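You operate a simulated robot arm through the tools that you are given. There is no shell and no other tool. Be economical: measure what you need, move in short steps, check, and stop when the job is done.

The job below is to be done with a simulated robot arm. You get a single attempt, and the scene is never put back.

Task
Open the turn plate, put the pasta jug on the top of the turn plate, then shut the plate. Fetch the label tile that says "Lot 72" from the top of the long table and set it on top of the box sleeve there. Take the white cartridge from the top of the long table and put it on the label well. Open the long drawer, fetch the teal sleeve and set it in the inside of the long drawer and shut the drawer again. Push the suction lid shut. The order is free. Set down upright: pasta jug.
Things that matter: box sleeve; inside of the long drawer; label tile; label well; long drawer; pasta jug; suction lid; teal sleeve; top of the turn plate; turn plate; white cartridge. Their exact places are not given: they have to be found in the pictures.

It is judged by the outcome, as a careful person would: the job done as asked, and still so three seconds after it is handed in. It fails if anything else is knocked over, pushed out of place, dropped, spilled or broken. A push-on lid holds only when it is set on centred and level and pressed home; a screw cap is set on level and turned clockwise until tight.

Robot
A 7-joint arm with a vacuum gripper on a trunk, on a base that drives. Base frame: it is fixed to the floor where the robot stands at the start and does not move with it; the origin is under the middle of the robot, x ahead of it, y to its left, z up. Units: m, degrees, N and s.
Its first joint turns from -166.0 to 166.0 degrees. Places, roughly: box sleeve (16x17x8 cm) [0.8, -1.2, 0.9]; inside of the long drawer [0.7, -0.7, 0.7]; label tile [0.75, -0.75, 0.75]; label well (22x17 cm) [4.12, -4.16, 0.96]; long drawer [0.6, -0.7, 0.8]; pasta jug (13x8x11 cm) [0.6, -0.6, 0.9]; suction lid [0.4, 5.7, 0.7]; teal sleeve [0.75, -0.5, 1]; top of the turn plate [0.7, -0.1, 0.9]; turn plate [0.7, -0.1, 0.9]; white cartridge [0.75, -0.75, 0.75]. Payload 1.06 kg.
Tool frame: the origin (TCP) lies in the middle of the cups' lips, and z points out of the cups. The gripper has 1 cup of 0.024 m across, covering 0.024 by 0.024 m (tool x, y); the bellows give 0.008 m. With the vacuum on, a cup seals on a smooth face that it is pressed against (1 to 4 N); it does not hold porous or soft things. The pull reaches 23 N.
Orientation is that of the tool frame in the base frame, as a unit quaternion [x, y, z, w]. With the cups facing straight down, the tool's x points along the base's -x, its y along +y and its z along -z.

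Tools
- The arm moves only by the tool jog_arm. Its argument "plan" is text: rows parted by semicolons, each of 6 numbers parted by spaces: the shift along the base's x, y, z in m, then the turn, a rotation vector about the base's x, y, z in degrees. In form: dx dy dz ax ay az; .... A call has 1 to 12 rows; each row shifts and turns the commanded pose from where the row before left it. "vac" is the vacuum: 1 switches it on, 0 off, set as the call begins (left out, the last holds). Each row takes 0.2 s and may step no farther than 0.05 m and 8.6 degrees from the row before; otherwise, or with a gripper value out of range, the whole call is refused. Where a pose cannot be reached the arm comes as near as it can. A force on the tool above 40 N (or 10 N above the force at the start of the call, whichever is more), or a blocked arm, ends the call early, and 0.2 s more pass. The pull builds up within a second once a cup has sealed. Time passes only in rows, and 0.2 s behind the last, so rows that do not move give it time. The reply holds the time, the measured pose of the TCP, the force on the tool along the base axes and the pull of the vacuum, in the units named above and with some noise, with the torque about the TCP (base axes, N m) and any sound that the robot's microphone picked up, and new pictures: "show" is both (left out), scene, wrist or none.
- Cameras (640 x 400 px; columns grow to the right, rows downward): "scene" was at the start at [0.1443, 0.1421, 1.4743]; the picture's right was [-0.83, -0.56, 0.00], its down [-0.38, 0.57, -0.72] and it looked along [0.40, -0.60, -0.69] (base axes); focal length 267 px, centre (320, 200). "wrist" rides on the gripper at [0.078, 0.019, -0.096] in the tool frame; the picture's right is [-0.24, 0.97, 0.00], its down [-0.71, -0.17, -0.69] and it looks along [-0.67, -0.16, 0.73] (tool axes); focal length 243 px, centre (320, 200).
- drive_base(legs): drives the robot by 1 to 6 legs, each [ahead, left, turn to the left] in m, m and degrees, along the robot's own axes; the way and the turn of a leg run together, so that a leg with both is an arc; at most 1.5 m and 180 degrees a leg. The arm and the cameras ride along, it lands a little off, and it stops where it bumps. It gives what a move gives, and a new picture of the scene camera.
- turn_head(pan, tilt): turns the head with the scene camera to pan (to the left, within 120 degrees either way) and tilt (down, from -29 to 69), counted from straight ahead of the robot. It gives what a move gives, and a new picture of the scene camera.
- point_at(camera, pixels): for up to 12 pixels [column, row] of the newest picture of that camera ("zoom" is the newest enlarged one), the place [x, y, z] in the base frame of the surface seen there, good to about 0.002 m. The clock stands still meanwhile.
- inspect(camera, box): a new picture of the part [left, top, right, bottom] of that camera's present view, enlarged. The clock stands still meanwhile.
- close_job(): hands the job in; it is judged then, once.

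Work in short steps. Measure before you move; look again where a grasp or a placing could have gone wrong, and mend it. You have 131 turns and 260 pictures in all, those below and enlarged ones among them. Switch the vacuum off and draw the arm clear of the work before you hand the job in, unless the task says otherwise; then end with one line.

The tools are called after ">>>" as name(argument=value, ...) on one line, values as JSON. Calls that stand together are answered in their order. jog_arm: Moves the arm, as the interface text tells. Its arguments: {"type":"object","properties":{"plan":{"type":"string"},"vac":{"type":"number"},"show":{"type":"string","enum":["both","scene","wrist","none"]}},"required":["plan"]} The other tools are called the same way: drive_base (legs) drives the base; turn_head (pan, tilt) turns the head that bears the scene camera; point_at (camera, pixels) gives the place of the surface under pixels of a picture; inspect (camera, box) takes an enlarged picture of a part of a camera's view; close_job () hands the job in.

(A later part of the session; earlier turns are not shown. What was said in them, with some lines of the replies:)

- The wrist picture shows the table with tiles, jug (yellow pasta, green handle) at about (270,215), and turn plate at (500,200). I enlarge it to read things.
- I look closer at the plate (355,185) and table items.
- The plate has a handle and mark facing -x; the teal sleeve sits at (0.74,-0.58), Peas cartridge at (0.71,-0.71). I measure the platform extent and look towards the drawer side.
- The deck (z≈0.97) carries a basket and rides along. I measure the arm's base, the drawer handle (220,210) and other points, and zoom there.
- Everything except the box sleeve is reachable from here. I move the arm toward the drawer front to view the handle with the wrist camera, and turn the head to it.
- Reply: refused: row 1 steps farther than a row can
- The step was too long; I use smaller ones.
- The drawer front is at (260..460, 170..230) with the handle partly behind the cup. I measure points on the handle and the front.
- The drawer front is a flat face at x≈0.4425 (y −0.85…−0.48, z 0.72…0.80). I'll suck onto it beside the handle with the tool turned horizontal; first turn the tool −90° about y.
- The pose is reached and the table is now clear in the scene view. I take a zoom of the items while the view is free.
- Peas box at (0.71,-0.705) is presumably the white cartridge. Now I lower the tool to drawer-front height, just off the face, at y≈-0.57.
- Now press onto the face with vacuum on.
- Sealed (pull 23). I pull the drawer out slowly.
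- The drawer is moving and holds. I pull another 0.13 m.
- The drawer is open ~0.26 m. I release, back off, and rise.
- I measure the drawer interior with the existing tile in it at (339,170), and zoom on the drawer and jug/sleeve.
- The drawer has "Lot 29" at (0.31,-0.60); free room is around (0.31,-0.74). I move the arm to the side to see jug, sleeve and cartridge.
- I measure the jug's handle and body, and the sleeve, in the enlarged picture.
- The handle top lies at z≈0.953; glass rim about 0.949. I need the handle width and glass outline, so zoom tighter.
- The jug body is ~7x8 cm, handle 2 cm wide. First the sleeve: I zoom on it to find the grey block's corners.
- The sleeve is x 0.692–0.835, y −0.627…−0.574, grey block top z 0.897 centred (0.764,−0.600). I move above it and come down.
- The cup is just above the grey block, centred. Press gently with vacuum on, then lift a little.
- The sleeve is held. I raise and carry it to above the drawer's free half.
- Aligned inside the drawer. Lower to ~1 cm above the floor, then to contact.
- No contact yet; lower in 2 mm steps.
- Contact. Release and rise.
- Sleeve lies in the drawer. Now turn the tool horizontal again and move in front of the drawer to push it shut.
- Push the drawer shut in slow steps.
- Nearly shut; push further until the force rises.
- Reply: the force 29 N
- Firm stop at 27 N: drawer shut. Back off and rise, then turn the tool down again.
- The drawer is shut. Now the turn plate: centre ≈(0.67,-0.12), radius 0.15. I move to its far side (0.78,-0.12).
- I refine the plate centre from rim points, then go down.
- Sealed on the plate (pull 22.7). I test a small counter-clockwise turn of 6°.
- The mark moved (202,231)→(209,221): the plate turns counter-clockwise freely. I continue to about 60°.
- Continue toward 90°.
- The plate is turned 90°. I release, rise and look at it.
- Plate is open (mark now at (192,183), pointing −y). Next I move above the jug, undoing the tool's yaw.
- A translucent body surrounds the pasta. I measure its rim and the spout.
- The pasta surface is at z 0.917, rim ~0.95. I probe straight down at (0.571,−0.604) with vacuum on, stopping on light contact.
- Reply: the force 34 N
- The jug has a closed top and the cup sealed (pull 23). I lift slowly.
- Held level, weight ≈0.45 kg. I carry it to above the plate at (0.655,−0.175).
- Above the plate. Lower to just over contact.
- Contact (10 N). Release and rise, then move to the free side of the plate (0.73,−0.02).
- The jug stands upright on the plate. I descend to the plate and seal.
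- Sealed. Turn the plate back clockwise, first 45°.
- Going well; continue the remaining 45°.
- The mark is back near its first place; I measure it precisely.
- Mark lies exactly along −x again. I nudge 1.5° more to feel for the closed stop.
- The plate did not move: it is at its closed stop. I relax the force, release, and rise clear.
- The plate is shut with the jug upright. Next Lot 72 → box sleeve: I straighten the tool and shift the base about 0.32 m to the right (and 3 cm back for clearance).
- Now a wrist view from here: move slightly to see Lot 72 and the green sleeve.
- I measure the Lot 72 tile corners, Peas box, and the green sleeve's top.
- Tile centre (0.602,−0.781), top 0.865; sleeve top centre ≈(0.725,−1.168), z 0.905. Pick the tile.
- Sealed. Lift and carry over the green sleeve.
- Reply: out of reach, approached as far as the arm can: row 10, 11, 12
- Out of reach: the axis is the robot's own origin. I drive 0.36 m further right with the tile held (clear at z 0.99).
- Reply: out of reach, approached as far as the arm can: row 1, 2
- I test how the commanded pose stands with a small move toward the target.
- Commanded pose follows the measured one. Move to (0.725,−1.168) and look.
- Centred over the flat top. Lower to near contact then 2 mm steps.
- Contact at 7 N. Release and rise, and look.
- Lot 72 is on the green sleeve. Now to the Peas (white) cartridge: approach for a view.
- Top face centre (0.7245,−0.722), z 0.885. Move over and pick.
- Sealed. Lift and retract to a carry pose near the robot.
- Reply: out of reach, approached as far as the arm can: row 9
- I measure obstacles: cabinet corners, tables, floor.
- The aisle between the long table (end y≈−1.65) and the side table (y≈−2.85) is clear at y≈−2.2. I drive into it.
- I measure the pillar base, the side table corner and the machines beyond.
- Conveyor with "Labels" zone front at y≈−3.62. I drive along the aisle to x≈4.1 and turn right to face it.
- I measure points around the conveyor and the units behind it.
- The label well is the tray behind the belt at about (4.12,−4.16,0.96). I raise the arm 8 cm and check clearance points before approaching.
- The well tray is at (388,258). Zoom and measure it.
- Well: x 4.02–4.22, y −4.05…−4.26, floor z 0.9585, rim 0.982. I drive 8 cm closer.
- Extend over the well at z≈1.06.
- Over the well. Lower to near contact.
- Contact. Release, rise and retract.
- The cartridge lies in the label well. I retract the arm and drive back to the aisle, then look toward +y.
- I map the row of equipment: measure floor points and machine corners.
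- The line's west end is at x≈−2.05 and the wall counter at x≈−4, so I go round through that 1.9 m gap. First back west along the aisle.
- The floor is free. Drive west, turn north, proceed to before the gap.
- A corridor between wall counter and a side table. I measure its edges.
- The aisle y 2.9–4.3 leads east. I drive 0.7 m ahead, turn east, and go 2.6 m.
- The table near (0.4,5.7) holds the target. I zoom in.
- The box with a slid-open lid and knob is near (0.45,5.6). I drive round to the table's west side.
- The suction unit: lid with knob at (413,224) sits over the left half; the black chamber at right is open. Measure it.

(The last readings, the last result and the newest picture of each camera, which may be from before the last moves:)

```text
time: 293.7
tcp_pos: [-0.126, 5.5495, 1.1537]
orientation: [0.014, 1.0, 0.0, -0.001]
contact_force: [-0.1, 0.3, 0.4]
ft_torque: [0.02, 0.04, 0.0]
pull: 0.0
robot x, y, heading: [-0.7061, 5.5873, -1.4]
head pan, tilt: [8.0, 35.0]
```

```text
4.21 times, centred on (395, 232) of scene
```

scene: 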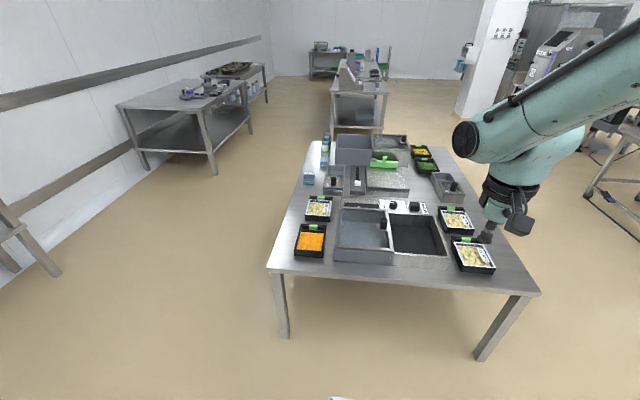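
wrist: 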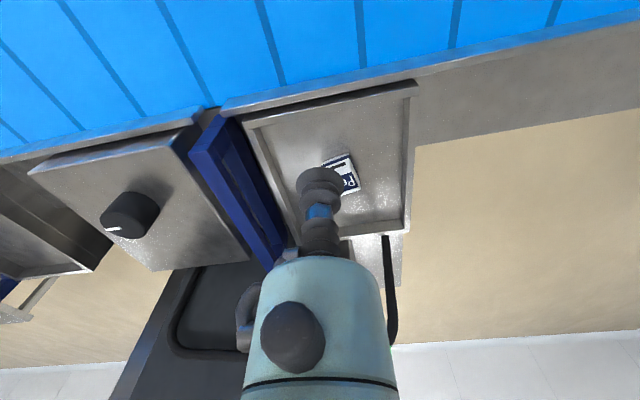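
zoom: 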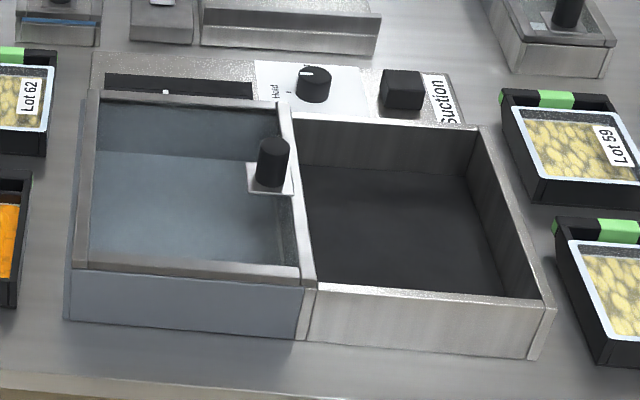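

The lid is a flat framed pane with knob (0.42,5.626, top 0.735) that slides −y over the black chamber. I measure its frame height and drive 0.33 m closer.

>>> point_at(camera="zoom", pixels=[[87, 180], [180, 265], [290, 230], [190, 95], [95, 265], [270, 185], [300, 270], [540, 305], [400, 290], [480, 130], [255, 180], [310, 300]])

>>> drive_base(legs=[[0.33, 0, 1.5]])

```text
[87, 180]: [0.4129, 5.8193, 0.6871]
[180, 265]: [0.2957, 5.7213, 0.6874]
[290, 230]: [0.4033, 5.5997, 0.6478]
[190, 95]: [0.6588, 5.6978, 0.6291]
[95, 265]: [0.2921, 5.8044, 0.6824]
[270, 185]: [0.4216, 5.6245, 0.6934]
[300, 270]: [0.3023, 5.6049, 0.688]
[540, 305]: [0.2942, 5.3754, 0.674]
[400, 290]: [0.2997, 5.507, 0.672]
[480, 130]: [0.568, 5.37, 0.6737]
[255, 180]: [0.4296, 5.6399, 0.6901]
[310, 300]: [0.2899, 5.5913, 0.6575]
```

```text
time: 295.9
tcp_pos: [0.2063, 5.5548, 1.1531]
orientation: [0.004, 1.0, -0.001, -0.002]
contact_force: [0.0, -0.9, 0.0]
ft_torque: [0.0, 0.02, 0.0]
pull: 0.1
robot x, y, heading: [-0.3708, 5.5824, -0.3]
head pan, tilt: [8.0, 35.0]
```

scene: 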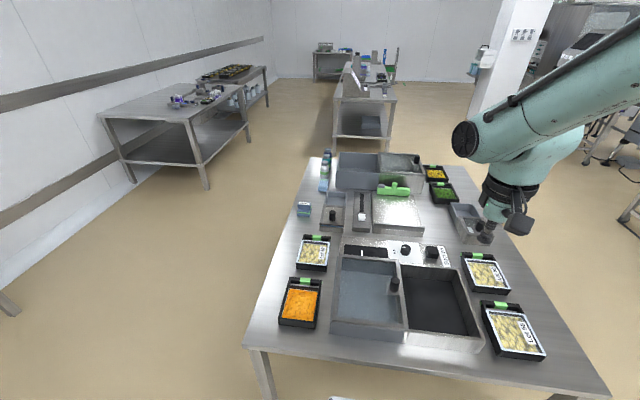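

Frame top z≈0.688, lid y 5.60–5.82; chamber y 5.37–5.60. I bring the tool above the pane.

>>> jog_arm(plan="0.0224 0.0155 -0.037 0 0 0;0.0224 0.0155 -0.037 0 0 0;0.0224 0.0155 -0.037 0 0 0;0.0224 0.0155 -0.037 0 0 0;0.0224 0.0155 -0.037 0 0 0;0.0224 0.0155 -0.037 0 0 0;0.0224 0.0155 -0.037 0 0 0;0.0224 0.0155 -0.037 0 0 0;0.0224 0.0155 -0.037 0 0 0;0.0224 0.0155 -0.037 0 0 0;0 0 0 0 0 0", show="wrist")

```text
time: 298.3
tcp_pos: [0.43, 5.7107, 0.7828]
orientation: [0.005, 1.0, -0.002, -0.002]
contact_force: [0.0, 0.2, -0.4]
ft_torque: [0.0, 0.01, 0.03]
pull: 0.1
robot x, y, heading: [-0.3747, 5.5808, -0.2]
head pan, tilt: [8.0, 35.0]
```

wrist: 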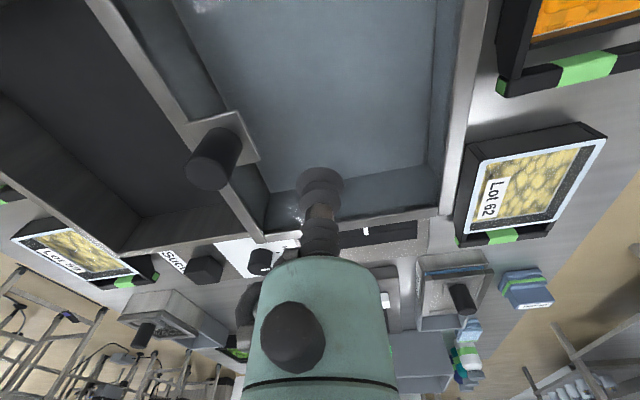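

Descend slowly with vacuum on until contact with the pane.

>>> jog_arm(plan="0 0 -0.045 0 0 0;0 0 -0.035 0 0 0;0 0 -0.008 0 0 0;0 0 -0.004 0 0 0;0 0 -0.003 0 0 0;0 0 0 0 0 0;0 0 0 0 0 0;0 0 0 0 0 0", vac=1, show="none")

```text
time: 300.1
tcp_pos: [0.4303, 5.7092, 0.6879]
orientation: [0.003, 1.0, 0.0, -0.001]
contact_force: [-8.5, 1.2, 5.4]
ft_torque: [0.01, -0.1, -0.02]
pull: 23.1
robot x, y, heading: [-0.3729, 5.581, -0.2]
head pan, tilt: [8.0, 35.0]
```

Sealed on the pane at z≈0.688. Slide it toward −y.

>>> jog_arm(plan="0 -0.01 0 0 0 0;0 -0.015 0 0 0 0;0 -0.02 0 0 0 0;0 -0.02 0 0 0 0;0 0 0 0 0 0", show="both")

```text
time: 301.3
tcp_pos: [0.4302, 5.6439, 0.6883]
orientation: [0.003, 1.0, -0.001, -0.002]
contact_force: [-6.9, 1.3, -1.3]
ft_torque: [0.01, -0.07, -0.01]
pull: 22.8
robot x, y, heading: [-0.3754, 5.5812, -0.6]
head pan, tilt: [8.0, 35.0]
```

scene: 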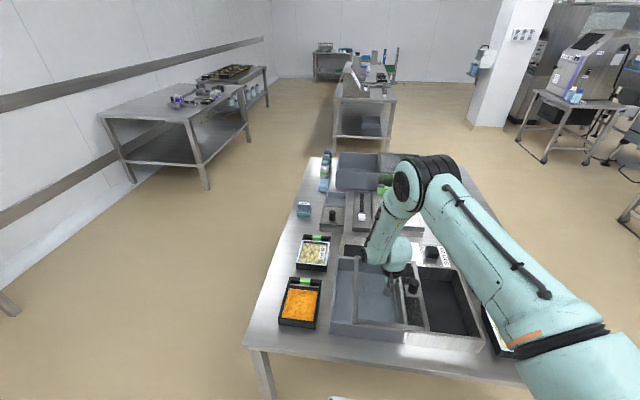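
wrist: 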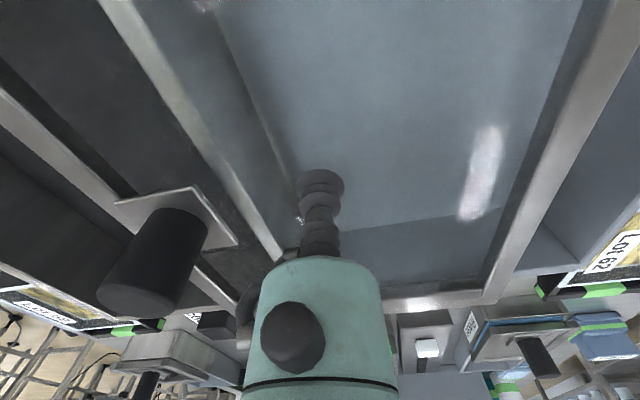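

The lid slides. Continue in steps to about −0.23 m total.

>>> jog_arm(plan="0 -0.02 0 0 0 0;0 -0.02 0 0 0 0;0 -0.02 0 0 0 0;0 -0.02 0 0 0 0;0 -0.02 0 0 0 0;0 -0.02 0 0 0 0;0 -0.02 0 0 0 0;0 -0.01 0 0 0 0;0 0 0 0 0 0", show="both")

```text
time: 303.3
tcp_pos: [0.43, 5.4948, 0.6894]
orientation: [0.005, 1.0, -0.001, -0.002]
contact_force: [-2.0, 0.2, -9.2]
ft_torque: [0.04, -0.08, -0.15]
pull: 22.2
robot x, y, heading: [-0.3715, 5.5816, -0.6]
head pan, tilt: [8.0, 35.0]
```

scene: 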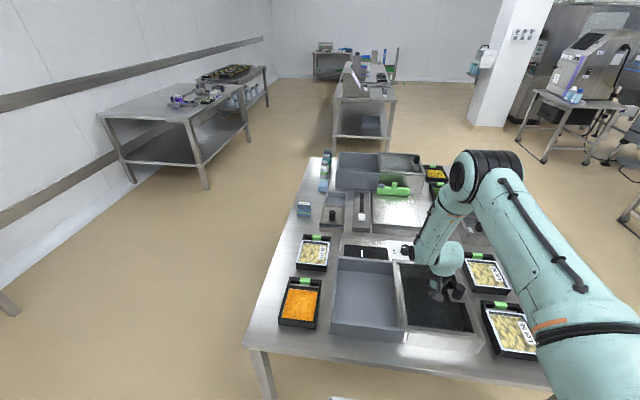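
wrist: 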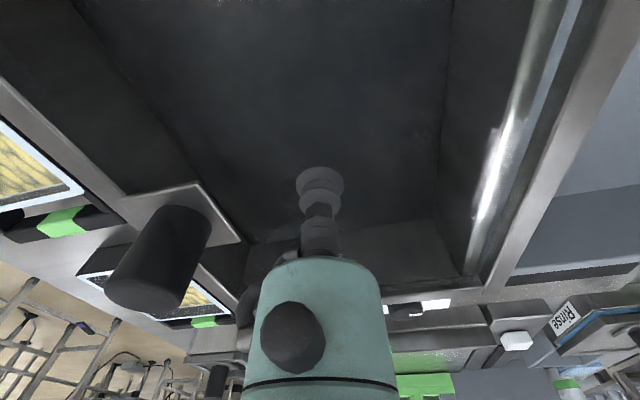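

Nearly shut. Push on in small steps until the force rises.

>>> jog_arm(plan="0 -0.005 0 0 0 0;0 -0.005 0 0 0 0;0 -0.005 0 0 0 0;0 0 0 0 0 0", show="none")

```text
time: 304.3
tcp_pos: [0.4298, 5.4797, 0.6904]
orientation: [0.004, 1.0, 0.0, -0.001]
contact_force: [4.2, -0.8, 0.7]
ft_torque: [-0.02, -0.02, -0.05]
pull: 22.2
robot x, y, heading: [-0.3753, 5.5811, -0.3]
head pan, tilt: [8.0, 35.0]
```

>>> jog_arm(plan="0 -0.004 0 0 0 0;0 -0.004 0 0 0 0;0 -0.004 0 0 0 0;0 0 0 0 0 0", show="none")

>>> inspect(camera="scene", box=[310, 220, 510, 370])

```text
time: 305.3
tcp_pos: [0.4315, 5.4697, 0.6877]
orientation: [0.004, 1.0, -0.001, -0.001]
contact_force: [2.6, 11.0, 10.1]
ft_torque: [-0.1, -0.05, 0.07]
pull: 22.7
robot x, y, heading: [-0.3728, 5.5792, -0.5]
head pan, tilt: [8.0, 35.0]
```

```text
2.67 times, centred on (410, 295) of scene
```

zoom: 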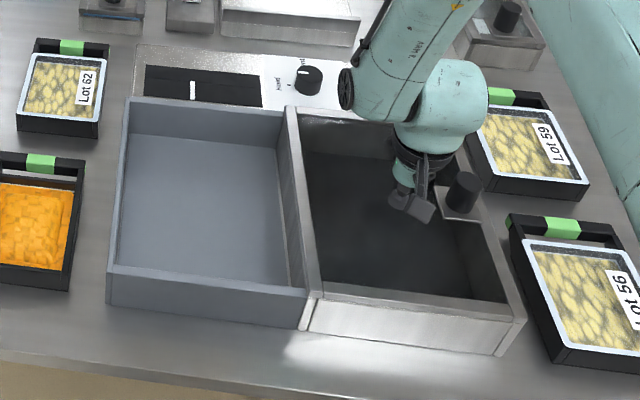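

A stop is felt (11 N), the lid covers the chamber. One more push to be sure.

>>> jog_arm(plan="0 -0.003 0 0 0 0;0 -0.003 0 0 0 0;0 0 0 0 0 0", show="none")

>>> point_at(camera="zoom", pixels=[[295, 200], [308, 200], [462, 185], [500, 260], [400, 298], [515, 300]])

```text
time: 306.1
tcp_pos: [0.4304, 5.4634, 0.6886]
orientation: [0.004, 1.0, -0.002, -0.002]
contact_force: [0.8, 8.3, 4.5]
ft_torque: [-0.08, -0.01, -0.01]
pull: 22.6
robot x, y, heading: [-0.3718, 5.5803, -0.3]
head pan, tilt: [8.0, 35.0]
```

```text
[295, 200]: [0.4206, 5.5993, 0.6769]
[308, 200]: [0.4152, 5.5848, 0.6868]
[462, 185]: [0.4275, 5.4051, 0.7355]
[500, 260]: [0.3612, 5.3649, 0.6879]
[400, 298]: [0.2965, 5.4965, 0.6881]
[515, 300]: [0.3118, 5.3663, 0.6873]
```

At the stop. Release and rise, then check.

>>> jog_arm(plan="0 0.003 0 0 0 0;0 0 0 0 0 0;0 0 0.003 0 0 0;0 0 0.02 0 0 0;0 0 0.045 0 0 0;0 0 0.045 0 0 0;0 0 0.045 0 0 0;0 0 0.045 0 0 0;-0.02 0 0.04 0 0 0;-0.04 0 0.02 0 0 0;-0.045 0 0 0 0 0;0 0 0 0 0 0", vac=0, show="both")

>>> inspect(camera="scene", box=[310, 220, 510, 370])

```text
time: 308.7
tcp_pos: [0.3253, 5.4649, 0.9489]
orientation: [0.003, 1.0, 0.0, -0.001]
contact_force: [-0.8, 0.1, -0.2]
ft_torque: [0.0, 0.01, -0.02]
pull: 0.1
robot x, y, heading: [-0.3752, 5.5825, -0.4]
head pan, tilt: [8.0, 35.0]
```

scene: 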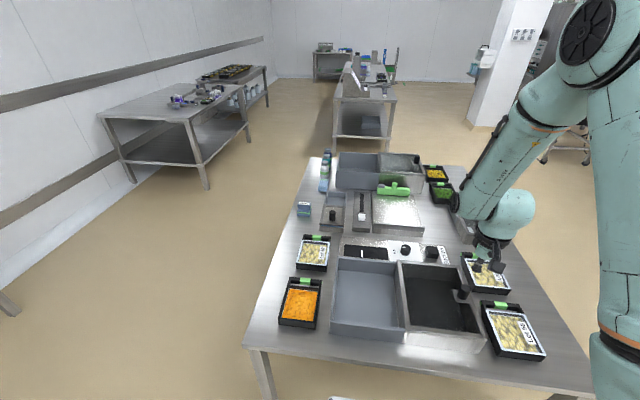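
wrist: 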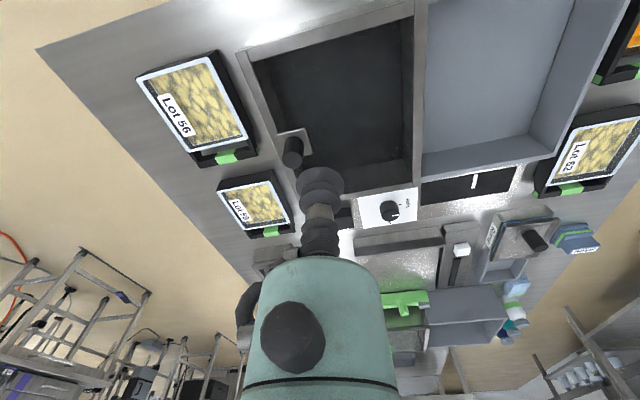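

```text
2.67 times, centred on (410, 295) of scene
```

zoom: 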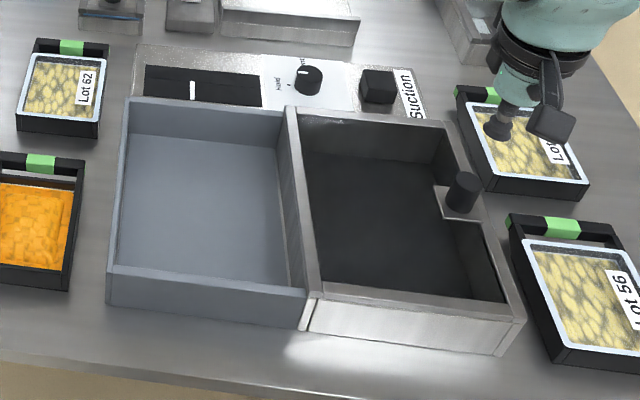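

The lid lies squarely over the suction chamber against its stop. The arm is clear and the vacuum is off, so I hand the job in.

>>> close_job()

```text
The job is handed in.
```

All five parts of the job are done and handed in: the jug stands upright on the shut turn plate, "Lot 72" is on the box sleeve, the white cartridge (I took the one labelled "Peas") is in the label well, the teal sleeve is in the shut drawer, and the suction lid is pushed shut to its stop.
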